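You operate a simulated robot arm through the tools that you are given. There is no shell and no other tool. Be economical: measure what you need, move in short steps, check, and stop when the job is done.

You run a simulated robot arm. Do the job below in one go: nothing can be reset, and whatever is moved stays where it is left.

## Task
Make the green press safe and brush the sawdust off its slide bed.
Fine: latch to SAFE before you brush; run the slide to WEDGE to get at it and leave it there; orange bench brush back on its mark. What is to be rubbed or washed off counts as gone when no trace of it is left.

The check looks at the end state, three seconds after you hand in, the way a careful person would. Anything else that was tipped, shoved, dropped, spilled or broken makes it a failure.

## Robot
A 6-joint arm with a fingered hand, fixed in place. Base frame: the origin is at the foot of the arm, x ahead of it, y to its left, z up. Units: m, degrees, N and s.
With the tool pointing down near the work surface it reaches from about 0.34 to 0.82 m from the base axis. Its first joint turns from -166.0 to 166.0 degrees. Payload 4 kg.
The TCP is the grasp point between the finger pads, 0.026 m short of the fingertips. In the tool frame z runs along the fingers and y along their closing line. The gripper opens to 0.132 m. The gripper's body begins 0.073 m behind the TCP. The gripper is a hand of 5 fingers: y runs from the thumb to the fingers, the wrist lies at [0, 0, -0.239] in the tool frame, and closing takes about 1.5 s.
Orientation is that of the tool frame in the base frame, as a unit quaternion [x, y, z, w]. With the fingers straight down and closing along the base's y, the tool's x points along the base's -x, its y along +y and its z along -z.

## Interface
- The arm moves only by the tool step_arm. Its arguments are lists of equal length, an entry for each row: "xyz": the shift along the tool's x, y, z in m, a list of three; "turn": the turn, a rotation vector about the tool's x, y, z in degrees, a list of three. In form: {"xyz": [[tx, ty, tz], ...], "turn": [[ax, ay, az], ...]}. A call has 1 to 20 rows; each row is the pose to reach, as a shift and turn from the pose commanded when the call began, along the tool's axes at that moment. "gripper" is the opening, from 0 (shut) to 1 (fully open), set as the call begins (left out, the last holds). A row lasts 0.2 s, in which the tool goes at most 0.05 m and 8.6 degrees; a call with a longer step from one row to the next is refused whole, and so is a gripper value outside its range. A pose out of reach is approached as far as the arm can. The call stops where the force on the tool passes 40 N (or 10 N more than at its start, if that is more) or the arm is blocked; 0.2 s more then pass. Each finger travels about 0.045 m/s and halts on what it meets, pressing with about 30 N; the grip force reading is that of the motor and also rises with nothing between the fingers. The clock runs only during rows and for 0.2 s after the last one: add rows that repeat a pose to give the fingers time. The reply holds the time, the measured pose of the TCP, the force on the tool along the base axes, the opening and the grip force, in the units named above and with some noise, with the torque about the TCP (base axes, N m) and any sound that the robot's microphone picked up.
- Cameras (640 x 400 px; columns grow to the right, rows downward): "scene" is fixed at [0.0359, -0.5007, 1.3867]; the picture's right is [0.90, -0.43, 0.00], its down [-0.15, -0.32, -0.94] and it looks along [0.40, 0.84, -0.35] (base axes); focal length 329 px, centre (320, 200). "wrist" rides on the gripper at [0.084, 0.002, -0.097] in the tool frame; the picture's right is [-0.02, 1.00, 0.00], its down [-0.75, -0.02, -0.66] and it looks along [-0.66, -0.01, 0.75] (tool axes); focal length 270 px, centre (320, 200). There is no depth. A picture from a camera that has moved, and an enlarged one, comes with that camera's place and axes in the base frame and with its lens. The place of the scene camera against the robot may be out by one fixed shift of up to 0.018 m in any direction.
- capture(camera): a new picture of that camera. It takes no simulated time.
- move_fingers(finger1, finger2, finger3, finger4, thumb_bend): sets how far each is bent, from 0 (flat) to 100 (curled in); at 30 the hand is open as for a grip, at 70 the pads meet at the TCP. One left out holds its place. A second passes; each finger stops where it meets its share of the squeeze, and holds until it gets a number again. A gripper value or a shape takes the hand back. It gives what a move gives, with no picture; readings hold the bend of each and the force on the fingers (four entries, about 0 where the hand has none), thumb and palm.
- grasp_type(shape): the hand has 5 fingers and takes this shape, open, in about a second: jaw (thumb against the fingers, like two jaws); tri (thumb and two fingers); tip (a fingertip pinch); poke (one finger out to press); point (the index stretched); flat (the hand flat); cup (the hand cupped); fist (a fist). The gripper value then closes the fingers along that shape, each until it touches; the sizes above hold for jaw. It gives what a move gives, with no picture.
- inspect(camera, box): a new picture of the part [left, top, right, bottom] of that camera's present view, enlarged. It takes no simulated time.
- sign_off(): hands the job in; it is judged then, once.

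Work in short steps. Places have to be worked out from the pictures, the camera data and where the tool is seen: move nearer, look again, correct. Check each grasp and each placing, and mend what went wrong. You have 120 turns and 84 pictures in all, those below and enlarged ones among them. Open the gripper and draw the arm clear of the work before you hand the job in, unless the task says otherwise; then end with one line.

The tools are called after "Emit:" as a command line: name --argument value ..., lists and objects as JSON in quotes. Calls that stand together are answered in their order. step_arm: Moves the arm, as the interface text tells. Its arguments: {"type":"object","properties":{"xyz":{"type":"array"},"turn":{"type":"array"},"gripper":{"type":"number"}},"required":["xyz","turn"]} The other tools are called the same way: grasp_type (shape) gives the hand a shape; move_fingers (finger1, finger2, finger3, finger4, thumb_bend) moves the fingers one by one; capture (camera) takes a picture; inspect (camera, box) takes an enlarged picture of a part of a camera's view; sign_off () hands the job in.

At the start:

```text
t: 0.0
position: [0.2449, 0.3598, 1.0652]
tcp_rot: [0.0, 1.0, 0.0, 0.0]
contact_force: [0.5, -0.5, -0.2]
wrist_torque: [-0.02, 0.01, -0.01]
width: 0.1317
grasp_force: 0.1
shape: jaw
bend: [30.0, 30.0, 30.0, 30.0, 30.0]
finger forces: [0.0, 0.0, 0.1, 0.0, 0.1, 0.1]
```

scene: 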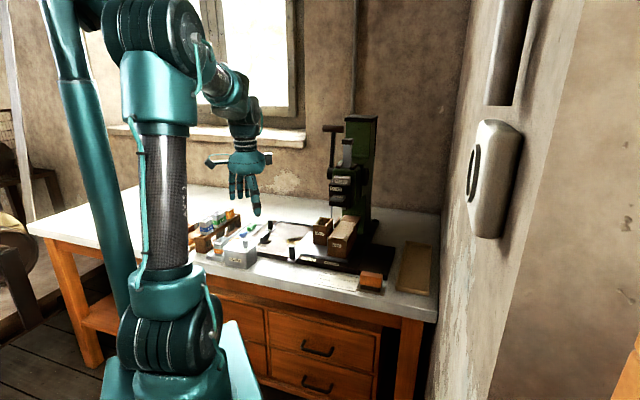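
wrist: 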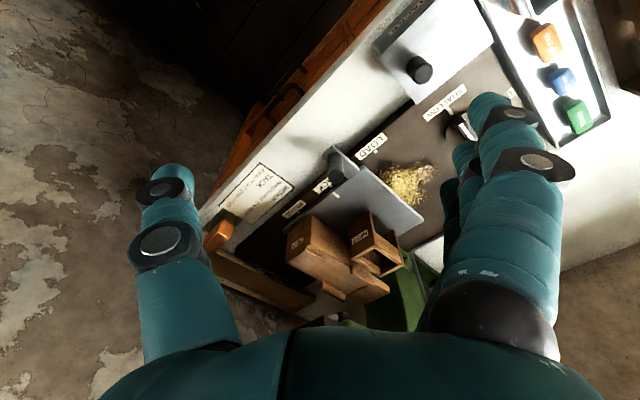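

I'll enlarge both views to understand the press, latch, slide and brush.

Emit:
inspect --camera "scene" --box '[190, 100, 450, 300]'

Emit:
inspect --camera "wrist" --box '[190, 0, 630, 330]'

```text
2.00 times, centred on (320, 200) of scene
camera zoom: at [0.0359, -0.5007, 1.3867], right [0.9, -0.43, 0.0], down [-0.15, -0.32, -0.94], along [0.4, 0.84, -0.35], focal length 657 px, centre (320, 200)
```

zoom: 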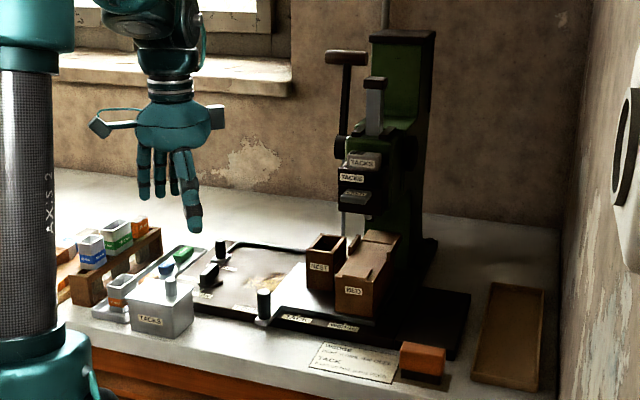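

```text
1.21 times, centred on (410, 165) of wrist
camera zoom: at [0.161, 0.3599, 1.1625], right [0.02, 1.0, 0.0], down [0.75, -0.02, 0.66], along [0.66, -0.01, -0.75], focal length 328 px, centre (211, 242)
```

zoom: 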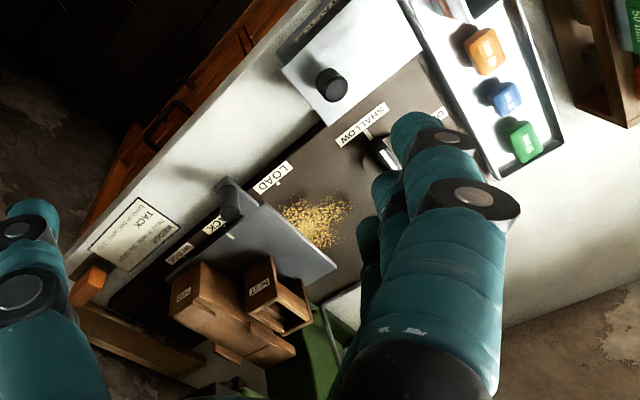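

The bench is at z≈0.84, its front edge running diagonally (45°) to the base axes. I'll turn the hand 45° so the wrist camera faces the bench, and rise a bit for a better view.

Emit:
step_arm --xyz '[[-0.01, -0.02, -0.018], [-0.02, -0.04, -0.035], [-0.03, -0.055, -0.053], [-0.04, -0.075, -0.07], [-0.048, -0.092, -0.088], [-0.055, -0.11, -0.105]]' --turn '[[0, 0, -7.5], [0, 0, -15], [0, 0, -22.5], [0, 0, -30], [0, 0, -37.5], [0, 0, -45]]'

Emit:
capture --camera "wrist"

```text
t: 1.4
position: [0.2961, 0.2518, 1.1692]
tcp_rot: [-0.384, 0.923, 0.0, 0.0]
contact_force: [0.2, -0.4, 0.2]
wrist_torque: [0.04, -0.01, 0.01]
width: 0.1318
grasp_force: 0.1
shape: jaw
bend: [30.0, 30.0, 30.0, 30.0, 30.0]
finger forces: [0.0, 0.0, 0.1, 0.0, 0.0, 0.0]
```

```text
79 pictures are left
camera wrist: at [0.2369, 0.1916, 1.2664], right [-0.69, 0.72, 0.0], down [0.54, 0.52, 0.66], along [0.47, 0.46, -0.75], focal length 270 px, centre (320, 200)
```

wrist: 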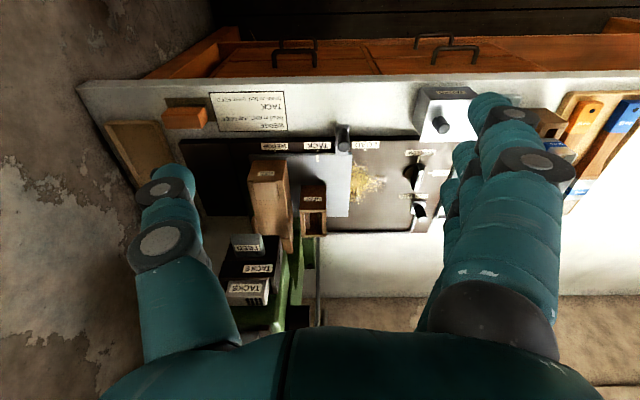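

Good framing, though upside-down. I'll enlarge the press and the card.

Emit:
inspect --camera "wrist" --box '[160, 80, 320, 180]'

Emit:
inspect --camera "wrist" --box '[310, 70, 470, 240]'

Emit:
inspect --camera "wrist" --box '[200, 150, 340, 335]'

```text
4.00 times, centred on (240, 130) of wrist
camera zoom: at [0.2369, 0.1916, 1.2664], right [-0.69, 0.72, 0.0], down [0.54, 0.52, 0.66], along [0.47, 0.46, -0.75], focal length 1081 px, centre (640, 480)
```

zoom: 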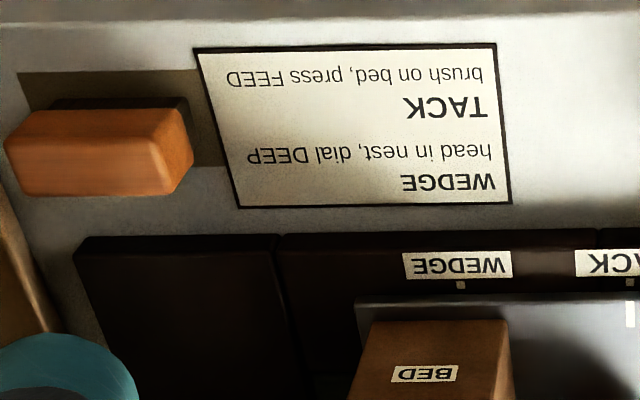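

```text
2.35 times, centred on (390, 155) of wrist
camera zoom: at [0.2369, 0.1916, 1.2664], right [-0.69, 0.72, 0.0], down [0.54, 0.52, 0.66], along [0.47, 0.46, -0.75], focal length 636 px, centre (155, 306)
```

zoom: 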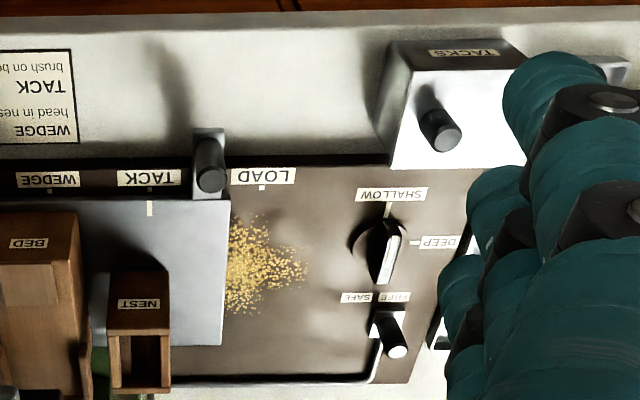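

```text
2.16 times, centred on (270, 242) of wrist
camera zoom: at [0.2369, 0.1916, 1.2664], right [-0.69, 0.72, 0.0], down [0.54, 0.52, 0.66], along [0.47, 0.46, -0.75], focal length 584 px, centre (428, 108)
```

zoom: 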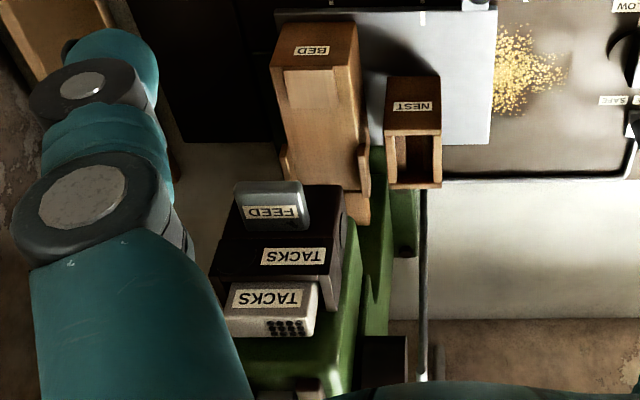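

The latch lever sits back-left at about u=-0.17 (left along the bench), d=0.69 m; labels SAFE/LIVE. I'll go nearer to see it.

Emit:
step_arm --xyz '[[-0.02, 0.04, 0.02], [-0.04, 0.08, 0.04], [-0.06, 0.12, 0.06], [-0.09, 0.16, 0.09], [-0.11, 0.19, 0.12]]' --turn '[[0, 0, 0], [0, 0, 0], [0, 0, 0], [0, 0, 0], [0, 0, 0]]'

Emit:
capture --camera "wrist"

Emit:
inspect --camera "scene" --box '[240, 210, 400, 310]'

```text
refused: row 4 steps farther than a row can; nothing moved
```

```text
75 pictures are left
camera wrist: at [0.2369, 0.1916, 1.2664], right [-0.69, 0.72, 0.0], down [0.54, 0.52, 0.66], along [0.47, 0.46, -0.75], focal length 270 px, centre (320, 200)
```

wrist: 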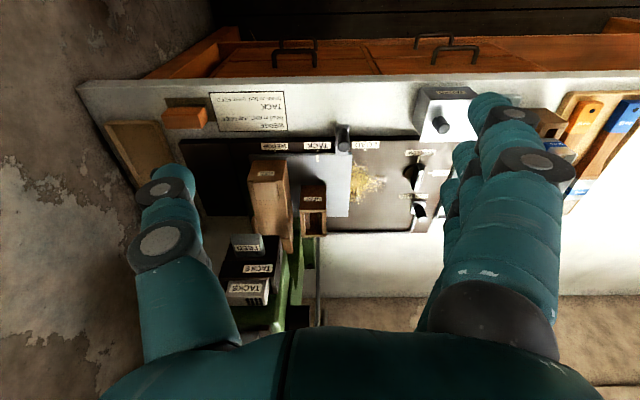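

```text
4.00 times, centred on (320, 260) of scene
camera zoom: at [0.0359, -0.5007, 1.3867], right [0.9, -0.43, 0.0], down [-0.15, -0.32, -0.94], along [0.4, 0.84, -0.35], focal length 1315 px, centre (320, -40)
```

zoom: 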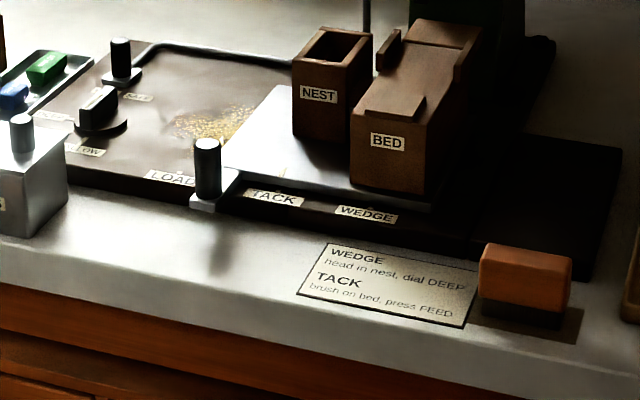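

The refused row was slightly too long; repeat with smaller rows.

Emit:
step_arm --xyz '[[-0.018, 0.032, 0.02], [-0.036, 0.064, 0.04], [-0.054, 0.096, 0.06], [-0.072, 0.128, 0.08], [-0.09, 0.16, 0.1], [-0.11, 0.19, 0.12]]' --turn '[[0, 0, 0], [0, 0, 0], [0, 0, 0], [0, 0, 0], [0, 0, 0], [0, 0, 0]]'

Emit:
capture --camera "wrist"

```text
t: 2.8
position: [0.2436, 0.4633, 1.0514]
tcp_rot: [-0.382, 0.924, 0.0, 0.0]
contact_force: [-1.0, -0.4, -0.4]
wrist_torque: [0.01, -0.01, 0.0]
width: 0.1316
grasp_force: 0.0
shape: jaw
bend: [30.0, 30.0, 30.0, 30.0, 30.0]
finger forces: [0.0, 0.0, 0.1, 0.0, 0.0, 0.0]
```

```text
73 pictures are left
camera wrist: at [0.1838, 0.4031, 1.1483], right [-0.69, 0.72, 0.0], down [0.54, 0.52, 0.66], along [0.47, 0.46, -0.75], focal length 270 px, centre (320, 200)
```

wrist: 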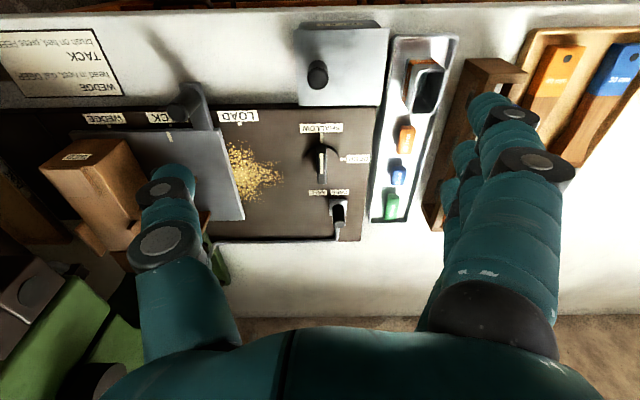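

Emit:
inspect --camera "wrist" --box '[290, 110, 390, 250]'

Emit:
inspect --camera "scene" --box '[245, 210, 305, 250]'

```text
2.86 times, centred on (340, 180) of wrist
camera zoom: at [0.1838, 0.4031, 1.1483], right [-0.69, 0.72, 0.0], down [0.54, 0.52, 0.66], along [0.47, 0.46, -0.75], focal length 772 px, centre (263, 257)
```

zoom: 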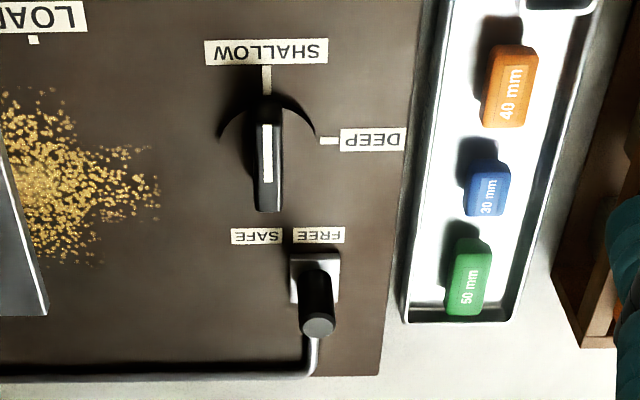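

```text
10.00 times, centred on (275, 230) of scene
camera zoom: at [0.0359, -0.5007, 1.3867], right [0.9, -0.43, 0.0], down [-0.15, -0.32, -0.94], along [0.4, 0.84, -0.35], focal length 3286 px, centre (770, -100)
```

zoom: 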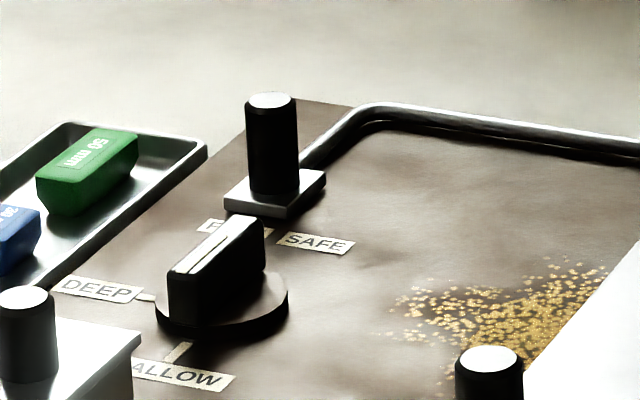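

The latch post is at FREE; it must slide ~0.03 m to the right (+u) to SAFE. Post top ≈ (0.353, 0.604, 0.90). I'll try the tip pinch shape to avoid the neighbouring dial, and look at it.

Emit:
grasp_type --shape "tip"

Emit:
capture --camera "wrist"

Emit:
inspect --camera "scene" --box '[200, 100, 328, 230]'

```text
t: 3.7
position: [0.2445, 0.4631, 1.0512]
tcp_rot: [-0.383, 0.924, 0.0, -0.001]
contact_force: [-0.1, 0.7, 0.3]
wrist_torque: [-0.03, -0.03, 0.02]
width: 0.1319
grasp_force: 0.1
shape: tip
bend: [0.0, 30.0, 30.0, 0.0, 30.0]
finger forces: [0.0, 0.0, 0.0, 0.0, 0.0, 0.0]
```

```text
70 pictures are left
camera wrist: at [0.1843, 0.4023, 1.1491], right [-0.69, 0.72, 0.0], down [0.54, 0.52, 0.66], along [0.47, 0.46, -0.75], focal length 270 px, centre (320, 200)
```

wrist: 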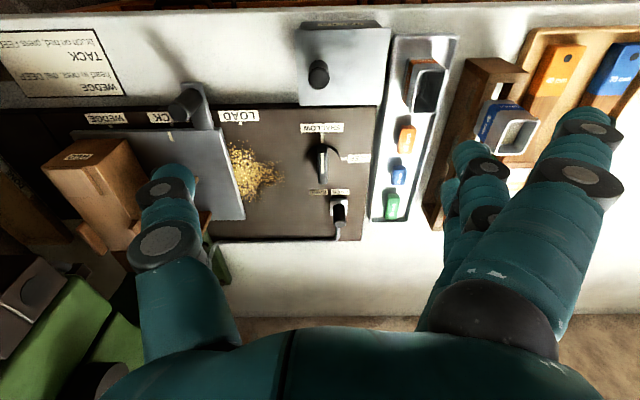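

```text
3.08 times, centred on (264, 165) of scene
camera zoom: at [0.0359, -0.5007, 1.3867], right [0.9, -0.43, 0.0], down [-0.15, -0.32, -0.94], along [0.4, 0.84, -0.35], focal length 1011 px, centre (492, 308)
```

zoom: 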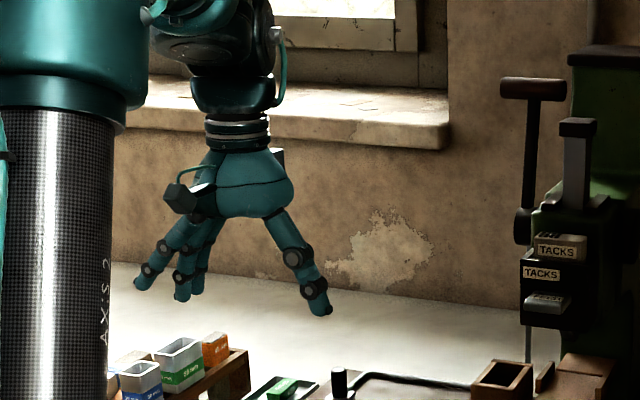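

Emit:
grasp_type --shape "poke"

Emit:
capture --camera "wrist"

Emit:
inspect --camera "scene" --box '[200, 100, 328, 230]'

```text
t: 4.6
position: [0.2449, 0.4627, 1.0518]
tcp_rot: [-0.383, 0.924, 0.0, 0.001]
contact_force: [0.1, 0.1, -0.1]
wrist_torque: [-0.02, 0.0, -0.01]
width: 0.0003
grasp_force: 0.1
shape: poke
bend: [100.0, 100.0, 100.0, 100.0, 47.0]
finger forces: [0.1, 0.1, 0.0, 0.0, 0.0, 0.0]
```

```text
68 pictures are left
camera wrist: at [0.1843, 0.4023, 1.1491], right [-0.69, 0.72, 0.0], down [0.54, 0.52, 0.66], along [0.47, 0.46, -0.75], focal length 270 px, centre (320, 200)
```

wrist: 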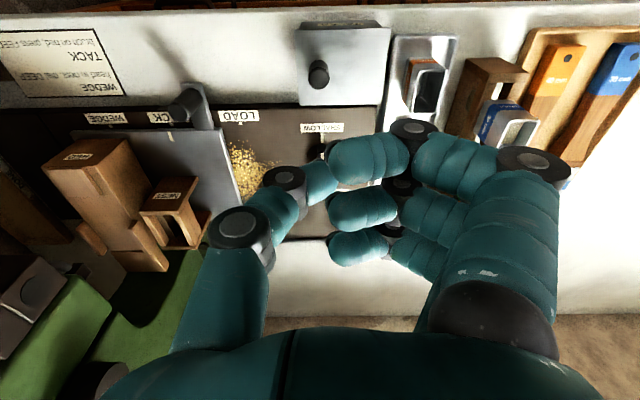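

```text
3.08 times, centred on (264, 165) of scene
camera zoom: at [0.0359, -0.5007, 1.3867], right [0.9, -0.43, 0.0], down [-0.15, -0.32, -0.94], along [0.4, 0.84, -0.35], focal length 1011 px, centre (492, 308)
```

zoom: 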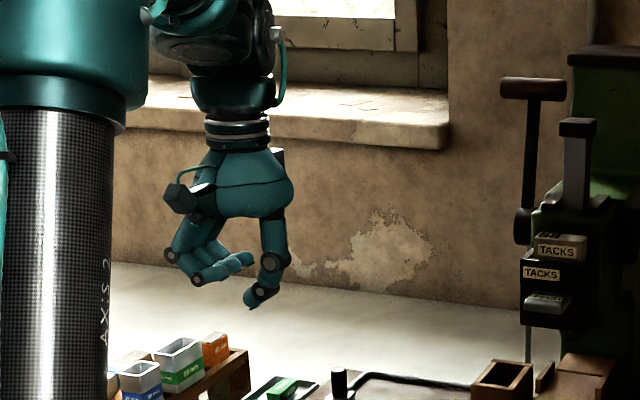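

TCP projects to the picture centre, handy for servoing. I'll pinch with the two middle fingers and thumb at a modest opening (outer fingers curled away) and move above the post.

Emit:
move_fingers --finger1 100 --finger4 100 --finger2 52 --finger3 52 --thumb_bend 52

Emit:
step_arm --xyz '[[-0.04, 0.005, 0.0], [-0.08, 0.01, 0.02], [-0.12, 0.015, 0.04], [-0.16, 0.02, 0.06], [-0.177, 0.0235, 0.08]]' --turn '[[0, 0, 0], [0, 0, 0], [0, 0, 0], [0, 0, 0], [0, 0, 0]]'

Emit:
capture --camera "wrist"

Emit:
inspect --camera "scene" --box '[210, 130, 338, 260]'

```text
t: 5.6
position: [0.2446, 0.4634, 1.0508]
tcp_rot: [-0.383, 0.924, 0.0, 0.0]
contact_force: [-0.3, 0.9, 1.3]
wrist_torque: [0.02, -0.02, 0.0]
width: 0.052
grasp_force: 0.1
shape: fingers
bend: [100.0, 52.0, 52.0, 100.0, 52.0]
finger forces: [0.0, 0.0, 0.0, 0.0, 0.0, 0.0]
```

```text
t: 6.8
position: [0.3541, 0.6019, 0.969]
tcp_rot: [-0.383, 0.924, 0.001, 0.001]
contact_force: [1.0, -0.2, -0.1]
wrist_torque: [0.02, 0.0, -0.01]
width: 0.0517
grasp_force: 0.2
shape: fingers
bend: [100.0, 52.0, 52.0, 100.0, 52.0]
finger forces: [0.1, 0.0, 0.0, 0.0, 0.1, 0.0]
```

```text
66 pictures are left
camera wrist: at [0.2932, 0.5423, 1.0667], right [-0.69, 0.72, 0.0], down [0.54, 0.52, 0.66], along [0.48, 0.46, -0.75], focal length 270 px, centre (320, 200)
```

wrist: 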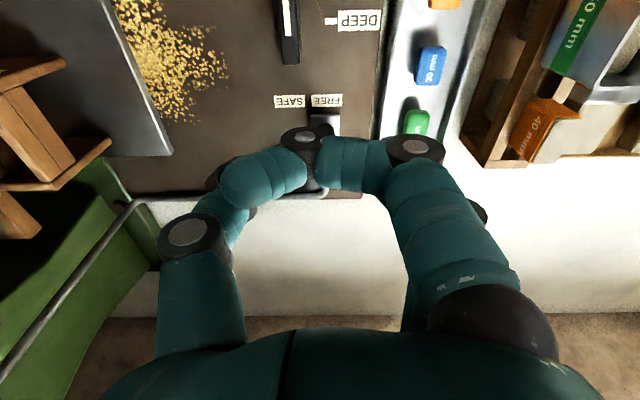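

```text
3.08 times, centred on (274, 195) of scene
camera zoom: at [0.0359, -0.5007, 1.3867], right [0.9, -0.43, 0.0], down [-0.15, -0.32, -0.94], along [0.4, 0.84, -0.35], focal length 1011 px, centre (462, 215)
```

zoom: 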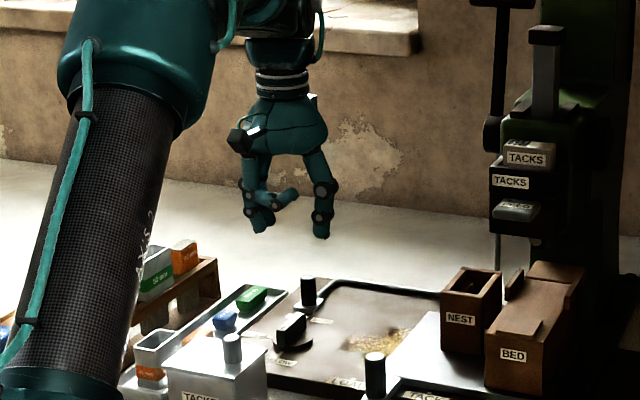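

Triangulating from three views: the plate is at z≈0.82, post at d≈0.708, u≈-0.180, top ≈0.87. There's room for all four fingers, so I'll set them parallel to see between them, and shift over the post.

Emit:
move_fingers --finger1 52 --finger4 52

Emit:
step_arm --xyz '[[-0.016, 0.003, 0.02], [-0.032, 0.005, 0.04]]' --turn '[[0, 0, 0], [0, 0, 0]]'

Emit:
capture --camera "wrist"

```text
t: 7.8
position: [0.3545, 0.6019, 0.9681]
tcp_rot: [-0.383, 0.924, 0.0, 0.0]
contact_force: [0.1, -0.2, 0.0]
wrist_torque: [0.0, -0.01, -0.04]
width: 0.0683
grasp_force: 0.1
shape: fingers
bend: [52.0, 52.0, 52.0, 52.0, 52.0]
finger forces: [0.0, 0.0, 0.0, 0.0, 0.0, 0.0]
```

```text
t: 8.4
position: [0.3703, 0.629, 0.9296]
tcp_rot: [-0.383, 0.924, 0.0, 0.001]
contact_force: [-0.5, 0.5, 0.2]
wrist_torque: [-0.01, 0.01, -0.01]
width: 0.0685
grasp_force: 0.0
shape: fingers
bend: [52.0, 52.0, 52.0, 52.0, 52.0]
finger forces: [0.0, 0.1, 0.1, 0.1, 0.0, 0.1]
```

```text
64 pictures are left
camera wrist: at [0.3098, 0.5692, 1.0267], right [-0.69, 0.72, 0.0], down [0.54, 0.52, 0.66], along [0.47, 0.46, -0.75], focal length 270 px, centre (320, 200)
```

wrist: 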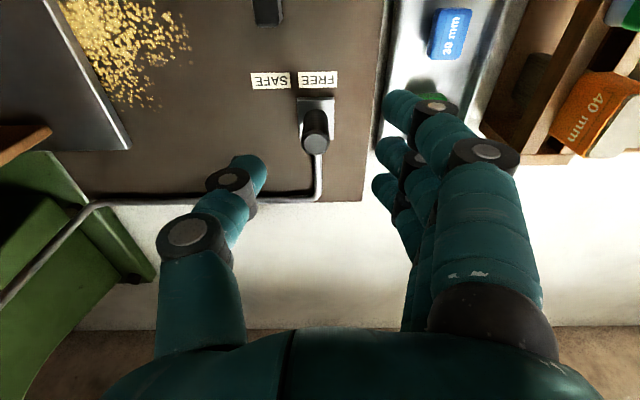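

The post is nearly centred. I'll narrow slightly and lower so the tips are ~1 cm above the plate.

Emit:
move_fingers --finger1 57 --finger2 57 --finger3 57 --finger4 57 --thumb_bend 57

Emit:
step_arm --xyz '[[-0.003, -0.003, 0.02], [-0.004, -0.003, 0.04], [-0.004, -0.003, 0.055], [-0.004, -0.003, 0.066]]' --turn '[[0, 0, 0], [0, 0, 0], [0, 0, 0], [0, 0, 0]]'

Emit:
capture --camera "wrist"

```text
t: 9.4
position: [0.3695, 0.6293, 0.9288]
tcp_rot: [-0.383, 0.924, 0.0, 0.0]
contact_force: [1.5, 0.2, 0.5]
wrist_torque: [0.05, -0.01, 0.01]
width: 0.0577
grasp_force: 0.0
shape: fingers
bend: [56.0, 56.0, 56.0, 56.0, 56.0]
finger forces: [0.0, 0.0, 0.0, 0.1, 0.0, 0.0]
```

```text
t: 10.4
position: [0.3763, 0.6306, 0.8635]
tcp_rot: [-0.382, 0.924, 0.0, 0.0]
contact_force: [0.9, 0.8, 0.6]
wrist_torque: [0.02, 0.03, 0.01]
width: 0.0579
grasp_force: 0.0
shape: fingers
bend: [56.0, 56.0, 56.0, 56.0, 56.0]
finger forces: [0.0, 0.0, 0.1, 0.0, 0.0, 0.1]
```

```text
63 pictures are left
camera wrist: at [0.3158, 0.571, 0.9602], right [-0.69, 0.72, 0.0], down [0.54, 0.52, 0.66], along [0.47, 0.46, -0.75], focal length 270 px, centre (320, 200)
```

wrist: 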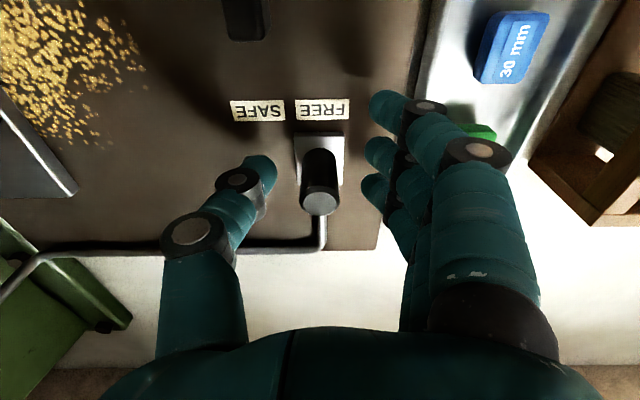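

The post stands between thumb and fingers. I'll lower slightly and push it toward SAFE (+u) with the fingers.

Emit:
step_arm --xyz '[[0, 0, 0.007], [0, -0.01, 0.007], [0, -0.018, 0.007], [0, -0.024, 0.007], [0, -0.03, 0.007], [0, -0.036, 0.007], [0, -0.04, 0.007]]' --turn '[[0, 0, 0], [0, 0, 0], [0, 0, 0], [0, 0, 0], [0, 0, 0], [0, 0, 0], [0, 0, 0]]'

Emit:
capture --camera "wrist"

```text
t: 12.0
position: [0.4034, 0.6027, 0.8555]
tcp_rot: [-0.383, 0.924, -0.001, 0.0]
contact_force: [-0.3, -0.1, 0.1]
wrist_torque: [0.02, -0.01, -0.01]
width: 0.0577
grasp_force: 0.0
shape: fingers
bend: [56.0, 56.0, 56.0, 56.0, 56.0]
finger forces: [0.0, 0.0, 0.1, 0.1, 0.0, 0.0]
```

```text
62 pictures are left
camera wrist: at [0.3436, 0.5426, 0.9534], right [-0.69, 0.72, 0.0], down [0.54, 0.52, 0.66], along [0.47, 0.46, -0.75], focal length 270 px, centre (320, 200)
```

wrist: 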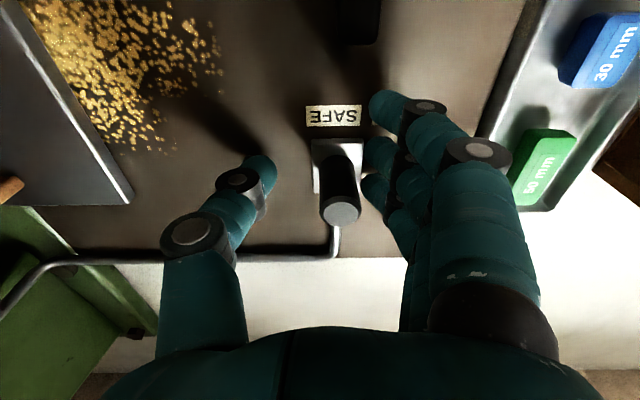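

The post now sits within ~2 mm of SAFE with no force. I'll nudge a little further to find the stop.

Emit:
step_arm --xyz '[[0, -0.002, 0], [0, -0.004, 0], [0, -0.004, 0]]' --turn '[[0, 0, 0], [0, 0, 0], [0, 0, 0]]'

Emit:
inspect --camera "wrist" --box '[200, 80, 440, 240]'

```text
t: 12.8
position: [0.4073, 0.6011, 0.8572]
tcp_rot: [-0.383, 0.924, 0.001, 0.0]
contact_force: [-1.1, 0.5, -0.3]
wrist_torque: [0.02, 0.0, 0.04]
width: 0.0576
grasp_force: 0.6
shape: fingers
bend: [56.0, 56.0, 56.0, 56.0, 56.0]
finger forces: [0.0, 0.2, 0.2, 0.0, 0.0, 0.1]
```

```text
2.50 times, centred on (320, 160) of wrist
camera zoom: at [0.3468, 0.54, 0.9551], right [-0.69, 0.72, 0.0], down [0.54, 0.52, 0.66], along [0.47, 0.46, -0.75], focal length 676 px, centre (320, 300)
```

zoom: 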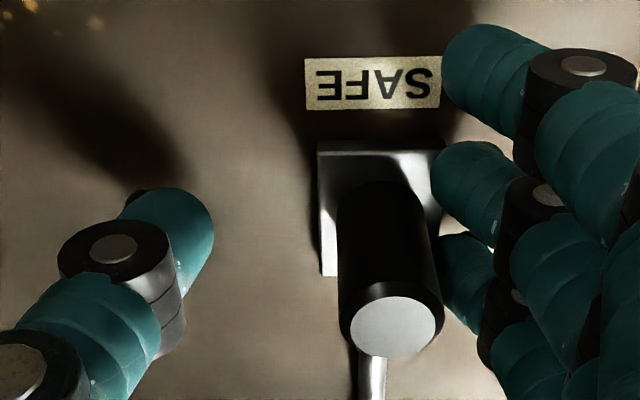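

Emit:
step_arm --xyz '[[0, -0.002, 0], [0, -0.004, 0], [0, -0.004, 0]]' --turn '[[0, 0, 0], [0, 0, 0], [0, 0, 0]]'

Emit:
inspect --camera "wrist" --box '[200, 80, 440, 240]'

```text
t: 13.6
position: [0.4087, 0.5963, 0.8564]
tcp_rot: [-0.383, 0.924, -0.001, -0.001]
contact_force: [-0.7, 2.3, 2.6]
wrist_torque: [0.08, 0.06, -0.03]
width: 0.0576
grasp_force: 1.3
shape: fingers
bend: [56.0, 55.0, 55.0, 56.0, 56.0]
finger forces: [0.1, 1.4, 1.4, 0.0, 0.0, 0.1]
```

```text
2.50 times, centred on (320, 160) of wrist
camera zoom: at [0.3488, 0.5372, 0.9553], right [-0.69, 0.72, 0.0], down [0.54, 0.52, 0.66], along [0.47, 0.46, -0.75], focal length 676 px, centre (320, 300)
```

zoom: 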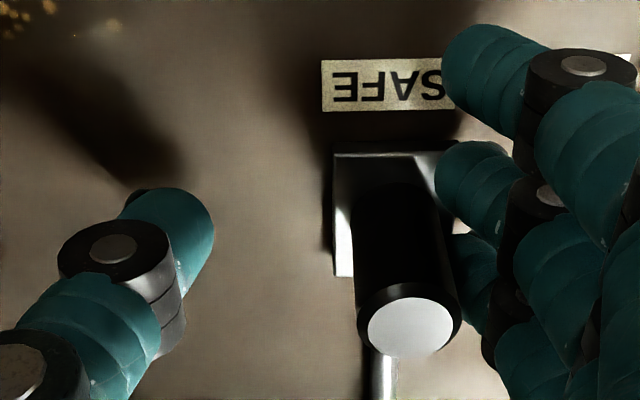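

The post no longer moves relative to the label and finger force rises: likely at its stop. One firmer push to confirm.

Emit:
step_arm --xyz '[[0, -0.004, 0], [0, -0.008, 0], [0, -0.008, 0]]' --turn '[[0, 0, 0], [0, 0, 0], [0, 0, 0]]'

Emit:
inspect --camera "wrist" --box '[200, 80, 440, 240]'

```text
t: 14.4
position: [0.4152, 0.5924, 0.8588]
tcp_rot: [-0.383, 0.924, 0.0, 0.001]
contact_force: [-5.2, 6.3, 6.4]
wrist_torque: [0.28, 0.34, -0.03]
width: 0.0574
grasp_force: 5.9
shape: fingers
bend: [56.0, 52.0, 52.0, 56.0, 56.0]
finger forces: [0.0, 5.2, 5.6, 0.0, 0.0, 0.1]
```

```text
2.50 times, centred on (320, 160) of wrist
camera zoom: at [0.3554, 0.5309, 0.9556], right [-0.69, 0.72, 0.0], down [0.54, 0.52, 0.66], along [0.47, 0.46, -0.75], focal length 676 px, centre (320, 300)
```

zoom: 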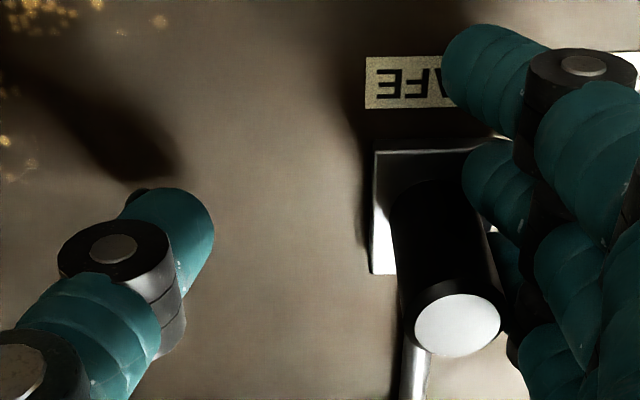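

Firm stop at ~11 N: latch is at SAFE. I'll back off, rise, and move above the slide's knob (≈ d 0.528, u −0.005, top 0.872).

Emit:
step_arm --xyz '[[0, 0.012, 0], [0, 0.02, 0], [0, 0.02, -0.04], [0, 0.02, -0.08], [0.02, 0.0, -0.11], [0.06, -0.02, -0.11], [0.1, -0.045, -0.11], [0.14, -0.07, -0.11], [0.18, -0.095, -0.11], [0.2, -0.115, -0.11]]' --turn '[[0, 0, 0], [0, 0, 0], [0, 0, 0], [0, 0, 0], [0, 0, 0], [0, 0, 0], [0, 0, 0], [0, 0, 0], [0, 0, 0], [0, 0, 0]]'

Emit:
capture --camera "wrist"

Emit:
inspect --camera "scene" --box '[240, 190, 400, 310]'

```text
t: 16.6
position: [0.3545, 0.3677, 0.9676]
tcp_rot: [-0.382, 0.924, 0.001, 0.0]
contact_force: [-0.4, -0.8, 0.8]
wrist_torque: [0.0, -0.02, 0.03]
width: 0.0574
grasp_force: 0.0
shape: fingers
bend: [56.0, 56.0, 56.0, 56.0, 56.0]
finger forces: [0.1, 0.0, 0.1, 0.1, 0.1, 0.1]
```

```text
58 pictures are left
camera wrist: at [0.2936, 0.3075, 1.0646], right [-0.69, 0.72, 0.0], down [0.54, 0.52, 0.66], along [0.47, 0.46, -0.75], focal length 270 px, centre (320, 200)
```

wrist: 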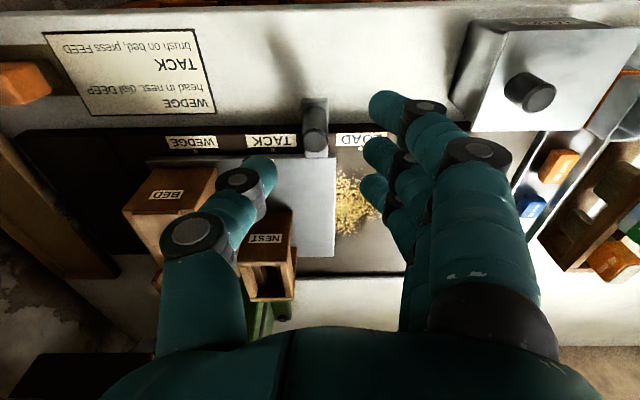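

```text
3.33 times, centred on (320, 250) of scene
camera zoom: at [0.0359, -0.5007, 1.3867], right [0.9, -0.43, 0.0], down [-0.15, -0.32, -0.94], along [0.4, 0.84, -0.35], focal length 1096 px, centre (320, 33)
```

zoom: 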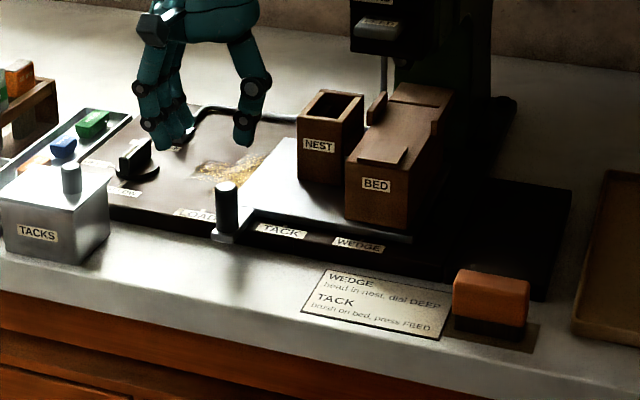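

Knob at d≈0.529, u≈-0.005, as computed. Lower beside it (fingers on its left) and push right in gradual steps.

Emit:
step_arm --xyz '[[-0.005, 0, 0.04], [-0.005, 0, 0.08], [-0.005, 0, 0.108], [-0.005, 0, 0.108]]' --turn '[[0, 0, 0], [0, 0, 0], [0, 0, 0], [0, 0, 0]]'

Emit:
capture --camera "wrist"

```text
t: 17.6
position: [0.3576, 0.373, 0.8597]
tcp_rot: [-0.383, 0.924, 0.0, 0.0]
contact_force: [-0.2, -0.1, 0.4]
wrist_torque: [0.0, 0.04, 0.0]
width: 0.0575
grasp_force: 0.0
shape: fingers
bend: [56.0, 56.0, 56.0, 56.0, 56.0]
finger forces: [0.0, 0.0, 0.1, 0.0, 0.0, 0.0]
```

```text
56 pictures are left
camera wrist: at [0.2967, 0.3127, 0.9559], right [-0.69, 0.72, 0.0], down [0.54, 0.52, 0.66], along [0.47, 0.46, -0.75], focal length 270 px, centre (320, 200)
```

wrist: 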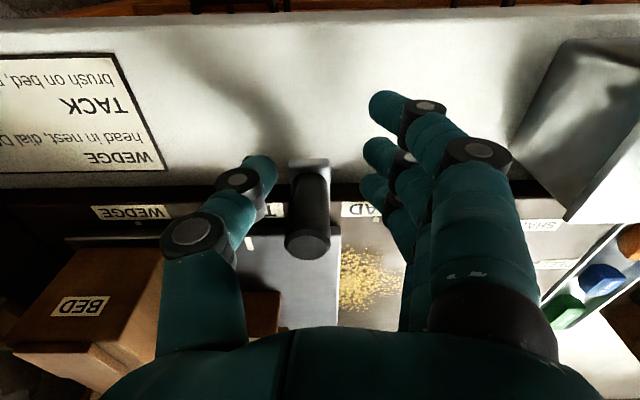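

Emit:
step_arm --xyz '[[0, -0.01, 0], [0, -0.02, 0], [0, -0.028, 0], [0, -0.036, 0], [0, -0.044, 0], [0, -0.052, 0], [0, -0.06, 0], [0, -0.068, 0], [0, -0.076, 0], [0, -0.084, 0], [0, -0.084, 0]]' --turn '[[0, 0, 0], [0, 0, 0], [0, 0, 0], [0, 0, 0], [0, 0, 0], [0, 0, 0], [0, 0, 0], [0, 0, 0], [0, 0, 0], [0, 0, 0], [0, 0, 0]]'

Emit:
capture --camera "wrist"

```text
t: 20.0
position: [0.4192, 0.3115, 0.8589]
tcp_rot: [-0.383, 0.924, 0.001, 0.0]
contact_force: [-0.9, 0.9, 0.6]
wrist_torque: [-0.02, 0.06, 0.03]
width: 0.0575
grasp_force: 0.0
shape: fingers
bend: [56.0, 56.0, 56.0, 56.0, 56.0]
finger forces: [0.0, 0.0, 0.2, 0.2, 0.0, 0.0]
```

```text
55 pictures are left
camera wrist: at [0.359, 0.2506, 0.9567], right [-0.69, 0.72, 0.0], down [0.54, 0.52, 0.66], along [0.47, 0.46, -0.75], focal length 270 px, centre (320, 200)
```

wrist: 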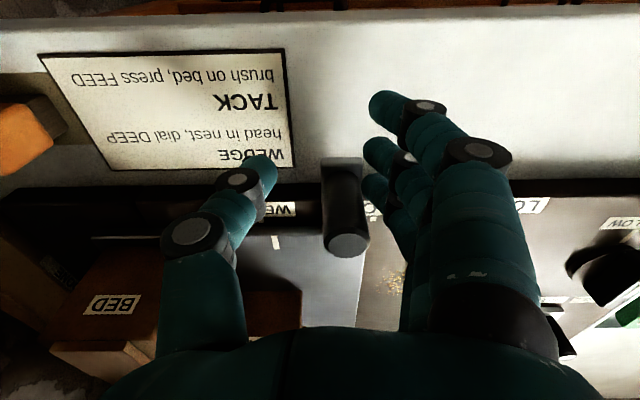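

Slide pointer is ~11 mm short of the WEDGE centre; continue in small pushes.

Emit:
step_arm --xyz '[[0, -0.005, 0], [0, -0.01, 0], [0, -0.013, 0], [0, -0.013, 0]]' --turn '[[0, 0, 0], [0, 0, 0], [0, 0, 0], [0, 0, 0]]'

Emit:
inspect --camera "wrist" --box '[200, 140, 440, 300]'

```text
t: 21.0
position: [0.4288, 0.3035, 0.8588]
tcp_rot: [-0.383, 0.924, 0.0, 0.0]
contact_force: [-1.0, 1.4, -0.3]
wrist_torque: [0.0, 0.03, 0.04]
width: 0.0573
grasp_force: 1.2
shape: fingers
bend: [56.0, 56.0, 55.0, 56.0, 56.0]
finger forces: [0.0, 0.0, 0.7, 0.5, 0.1, 0.0]
```

```text
2.50 times, centred on (320, 220) of wrist
camera zoom: at [0.3677, 0.2433, 0.9569], right [-0.69, 0.72, 0.0], down [0.54, 0.52, 0.66], along [0.47, 0.46, -0.75], focal length 676 px, centre (320, 150)
```

zoom: 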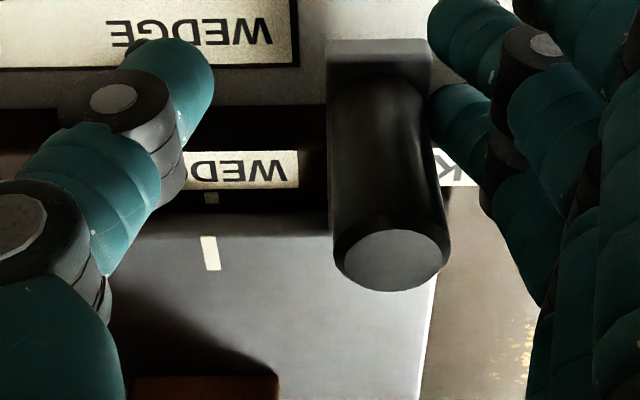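

Pointer and WEDGE tick line up. Back off to the left, rise, and check without obstruction.

Emit:
step_arm --xyz '[[0, 0.01, 0], [0, 0.014, 0], [0, 0.014, -0.04], [0, 0.014, -0.08], [0.03, 0.01, -0.11], [0.06, -0.01, -0.14]]' --turn '[[0, 0, 0], [0, 0, 0], [0, 0, 0], [0, 0, 0], [0, 0, 0], [0, 0, 0]]'

Emit:
capture --camera "wrist"

Emit:
inspect --camera "scene" --box '[240, 190, 400, 310]'

```text
t: 22.4
position: [0.3933, 0.2546, 0.9999]
tcp_rot: [-0.383, 0.924, 0.0, 0.001]
contact_force: [0.6, 0.8, -1.5]
wrist_torque: [0.01, -0.02, 0.01]
width: 0.0574
grasp_force: 0.1
shape: fingers
bend: [56.0, 56.0, 56.0, 56.0, 56.0]
finger forces: [0.0, 0.0, 0.1, 0.1, 0.0, 0.0]
```

```text
53 pictures are left
camera wrist: at [0.3337, 0.1943, 1.0983], right [-0.69, 0.72, 0.0], down [0.54, 0.52, 0.66], along [0.47, 0.46, -0.75], focal length 270 px, centre (320, 200)
```

wrist: 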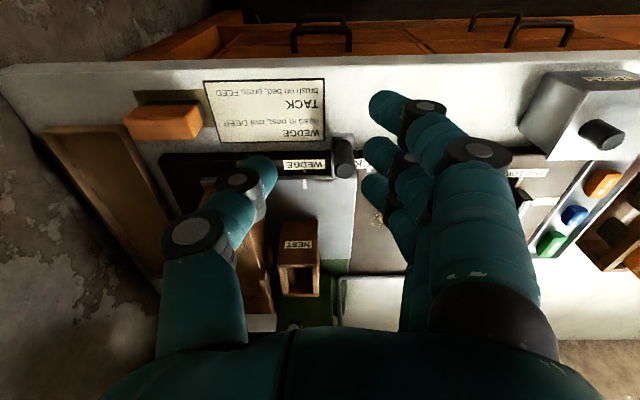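

```text
3.33 times, centred on (320, 250) of scene
camera zoom: at [0.0359, -0.5007, 1.3867], right [0.9, -0.43, 0.0], down [-0.15, -0.32, -0.94], along [0.4, 0.84, -0.35], focal length 1096 px, centre (320, 33)
```

zoom: 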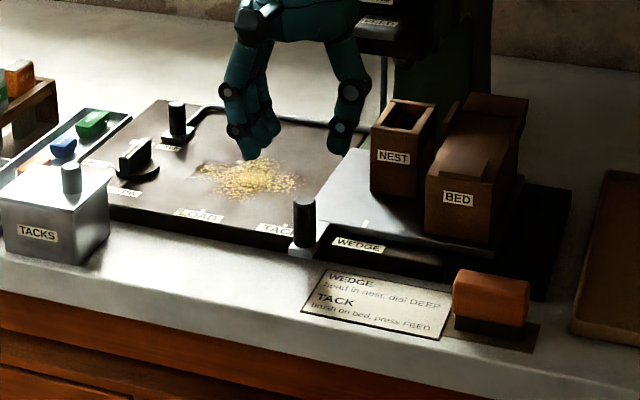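

Emit:
inspect --camera "wrist" --box '[270, 130, 370, 200]'

Emit:
inspect --camera "wrist" --box '[100, 70, 260, 170]'

```text
5.71 times, centred on (320, 165) of wrist
camera zoom: at [0.3337, 0.1943, 1.0983], right [-0.69, 0.72, 0.0], down [0.54, 0.52, 0.66], along [0.47, 0.46, -0.75], focal length 1544 px, centre (320, 400)
```

zoom: 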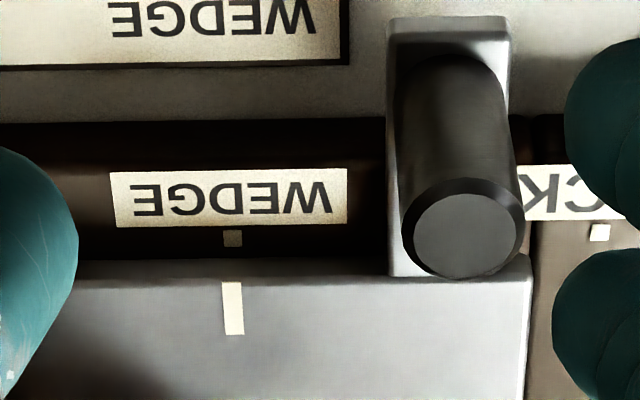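

```text
4.00 times, centred on (180, 120) of wrist
camera zoom: at [0.3337, 0.1943, 1.0983], right [-0.69, 0.72, 0.0], down [0.54, 0.52, 0.66], along [0.47, 0.46, -0.75], focal length 1081 px, centre (880, 520)
```

zoom: 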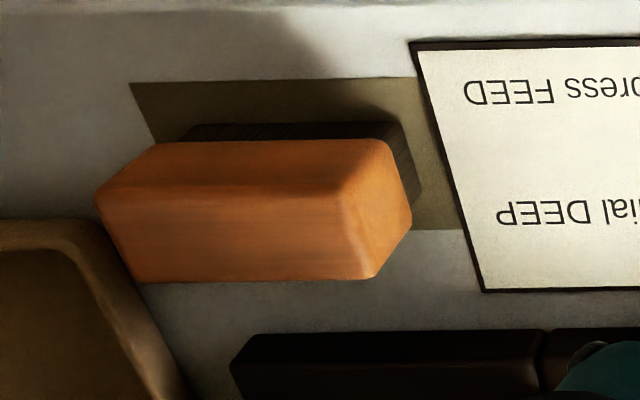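

Slide is exactly at WEDGE. The brush lies on its mark around u≈0.263, d≈0.498, long side along u. I'll turn the hand 90° to grip across its short side and hover over it.

Emit:
grasp_type --shape "jaw"

Emit:
step_arm --xyz '[[-0.004, -0.014, 0.0], [-0.008, -0.028, 0.0], [-0.012, -0.042, 0.0], [-0.016, -0.056, 0.0], [-0.02, -0.07, 0.0], [-0.024, -0.084, 0.0], [-0.028, -0.098, 0.0], [-0.031, -0.112, 0.0], [-0.034, -0.126, 0.0], [-0.037, -0.14, 0.0], [-0.04, -0.152, 0.0], [-0.042, -0.164, 0.0]]' --turn '[[0, 0, 7.5], [0, 0, 15], [0, 0, 22.5], [0, 0, 30], [0, 0, 37.5], [0, 0, 45], [0, 0, 52.5], [0, 0, 60], [0, 0, 67.5], [0, 0, 75], [0, 0, 82.5], [0, 0, 90]]'

Emit:
capture --camera "wrist"

Emit:
inspect --camera "scene" --box '[320, 220, 448, 320]'

```text
t: 23.3
position: [0.3942, 0.2548, 1.0006]
tcp_rot: [-0.382, 0.924, 0.0, 0.0]
contact_force: [0.1, 0.1, -0.2]
wrist_torque: [0.04, 0.01, 0.04]
width: 0.1317
grasp_force: 0.1
shape: jaw
bend: [30.0, 30.0, 30.0, 30.0, 30.0]
finger forces: [0.0, 0.1, 0.1, 0.0, 0.0, 0.0]
```

```text
t: 25.9
position: [0.5388, 0.1693, 0.9988]
tcp_rot: [0.384, 0.923, 0.0, 0.0]
contact_force: [0.7, 0.1, -0.5]
wrist_torque: [-0.03, -0.01, 0.01]
width: 0.1318
grasp_force: 0.0
shape: jaw
bend: [30.0, 30.0, 30.0, 30.0, 30.0]
finger forces: [0.0, 0.1, 0.0, 0.0, 0.0, 0.0]
```

```text
49 pictures are left
camera wrist: at [0.4808, 0.2279, 1.0954], right [0.72, 0.69, 0.0], down [0.52, -0.54, 0.66], along [0.45, -0.48, -0.75], focal length 270 px, centre (320, 200)
```

wrist: 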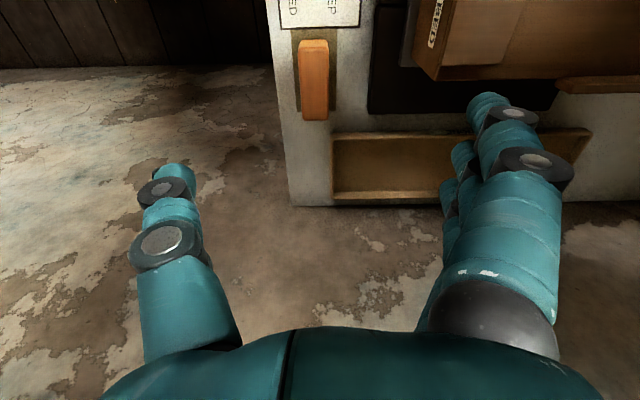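

```text
4.00 times, centred on (384, 270) of scene
camera zoom: at [0.0359, -0.5007, 1.3867], right [0.9, -0.43, 0.0], down [-0.15, -0.32, -0.94], along [0.4, 0.84, -0.35], focal length 1315 px, centre (64, -80)
```

zoom: 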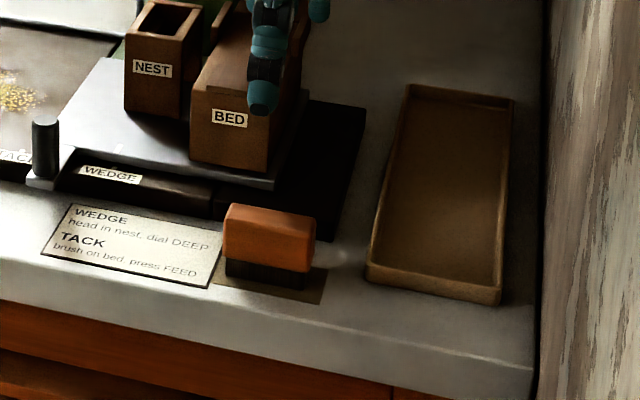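

Emit:
inspect --camera "wrist" --box '[270, 10, 430, 140]'

```text
3.08 times, centred on (350, 75) of wrist
camera zoom: at [0.4808, 0.2279, 1.0954], right [0.72, 0.69, 0.0], down [0.52, -0.54, 0.66], along [0.45, -0.48, -0.75], focal length 832 px, centre (228, 585)
```

zoom: 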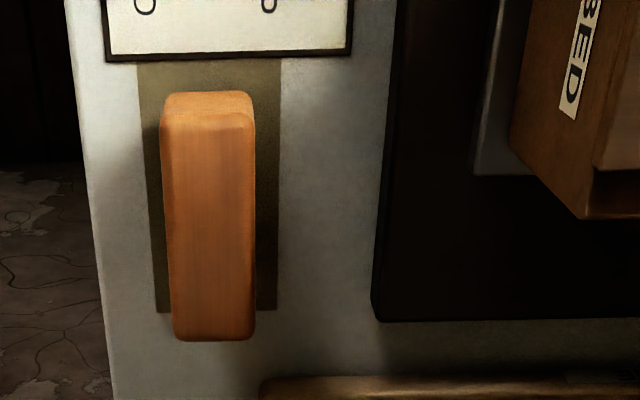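

Brush centre ≈ u 0.261, d 0.493, about 27 mm wide, 63 mm long, top ≈0.85. Narrow the hand to ~0.055 and lower to check.

Emit:
step_arm --xyz '[[0, -0.004, 0.03], [0, -0.007, 0.06], [0, -0.007, 0.09], [0, -0.007, 0.1], [0, -0.007, 0.1], [0, -0.007, 0.1]]' --turn '[[0, 0, 0], [0, 0, 0], [0, 0, 0], [0, 0, 0], [0, 0, 0], [0, 0, 0]]' --gripper 0.42

Emit:
capture --camera "wrist"

```text
t: 27.3
position: [0.5336, 0.1621, 0.8986]
tcp_rot: [0.382, 0.924, 0.0, 0.001]
contact_force: [1.6, -0.4, -0.4]
wrist_torque: [0.01, 0.0, -0.05]
width: 0.0565
grasp_force: 0.0
shape: jaw
bend: [73.0, 73.0, 73.0, 73.0, 70.0]
finger forces: [0.0, 0.0, 0.0, 0.1, 0.0, 0.0]
```

```text
46 pictures are left
camera wrist: at [0.475, 0.222, 0.9964], right [0.72, 0.69, 0.0], down [0.52, -0.54, 0.66], along [0.46, -0.47, -0.75], focal length 270 px, centre (320, 200)
```

wrist: 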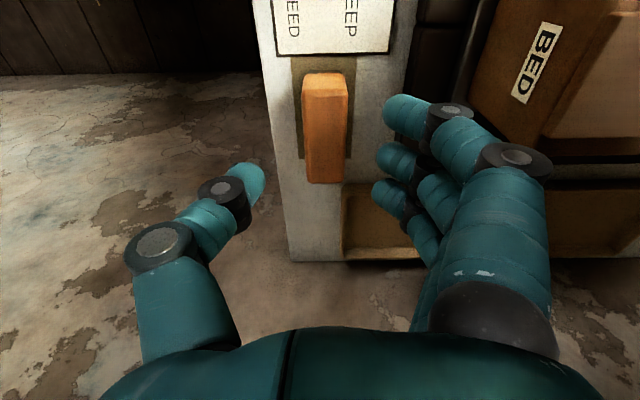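

Aligned. Lower the remaining 60 mm and look at readings.

Emit:
step_arm --xyz '[[0, 0.002, 0.02], [0, 0.002, 0.04], [0, 0.002, 0.05], [0, 0.002, 0.06]]' --turn '[[0, 0, 0], [0, 0, 0], [0, 0, 0], [0, 0, 0]]'

Emit:
capture --camera "wrist"

```text
t: 28.3
position: [0.5326, 0.1642, 0.8377]
tcp_rot: [0.383, 0.924, -0.001, 0.0]
contact_force: [0.0, -0.5, -0.6]
wrist_torque: [0.02, 0.0, 0.0]
width: 0.0562
grasp_force: 0.1
shape: jaw
bend: [73.0, 73.0, 73.0, 73.0, 70.0]
finger forces: [0.0, 0.1, 0.0, 0.1, 0.1, 0.0]
```

```text
45 pictures are left
camera wrist: at [0.4749, 0.223, 0.9359], right [0.72, 0.69, 0.0], down [0.52, -0.54, 0.66], along [0.46, -0.47, -0.75], focal length 270 px, centre (320, 200)
```

wrist: 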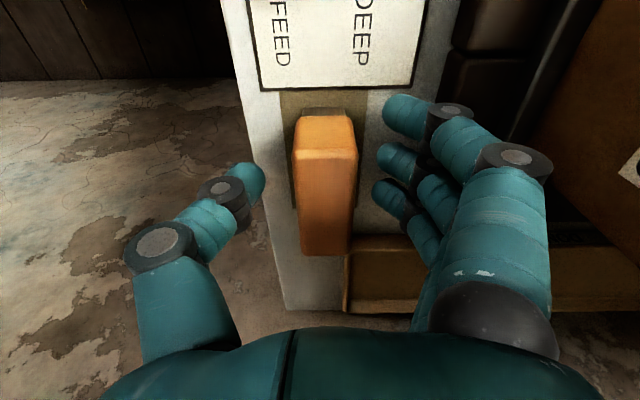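

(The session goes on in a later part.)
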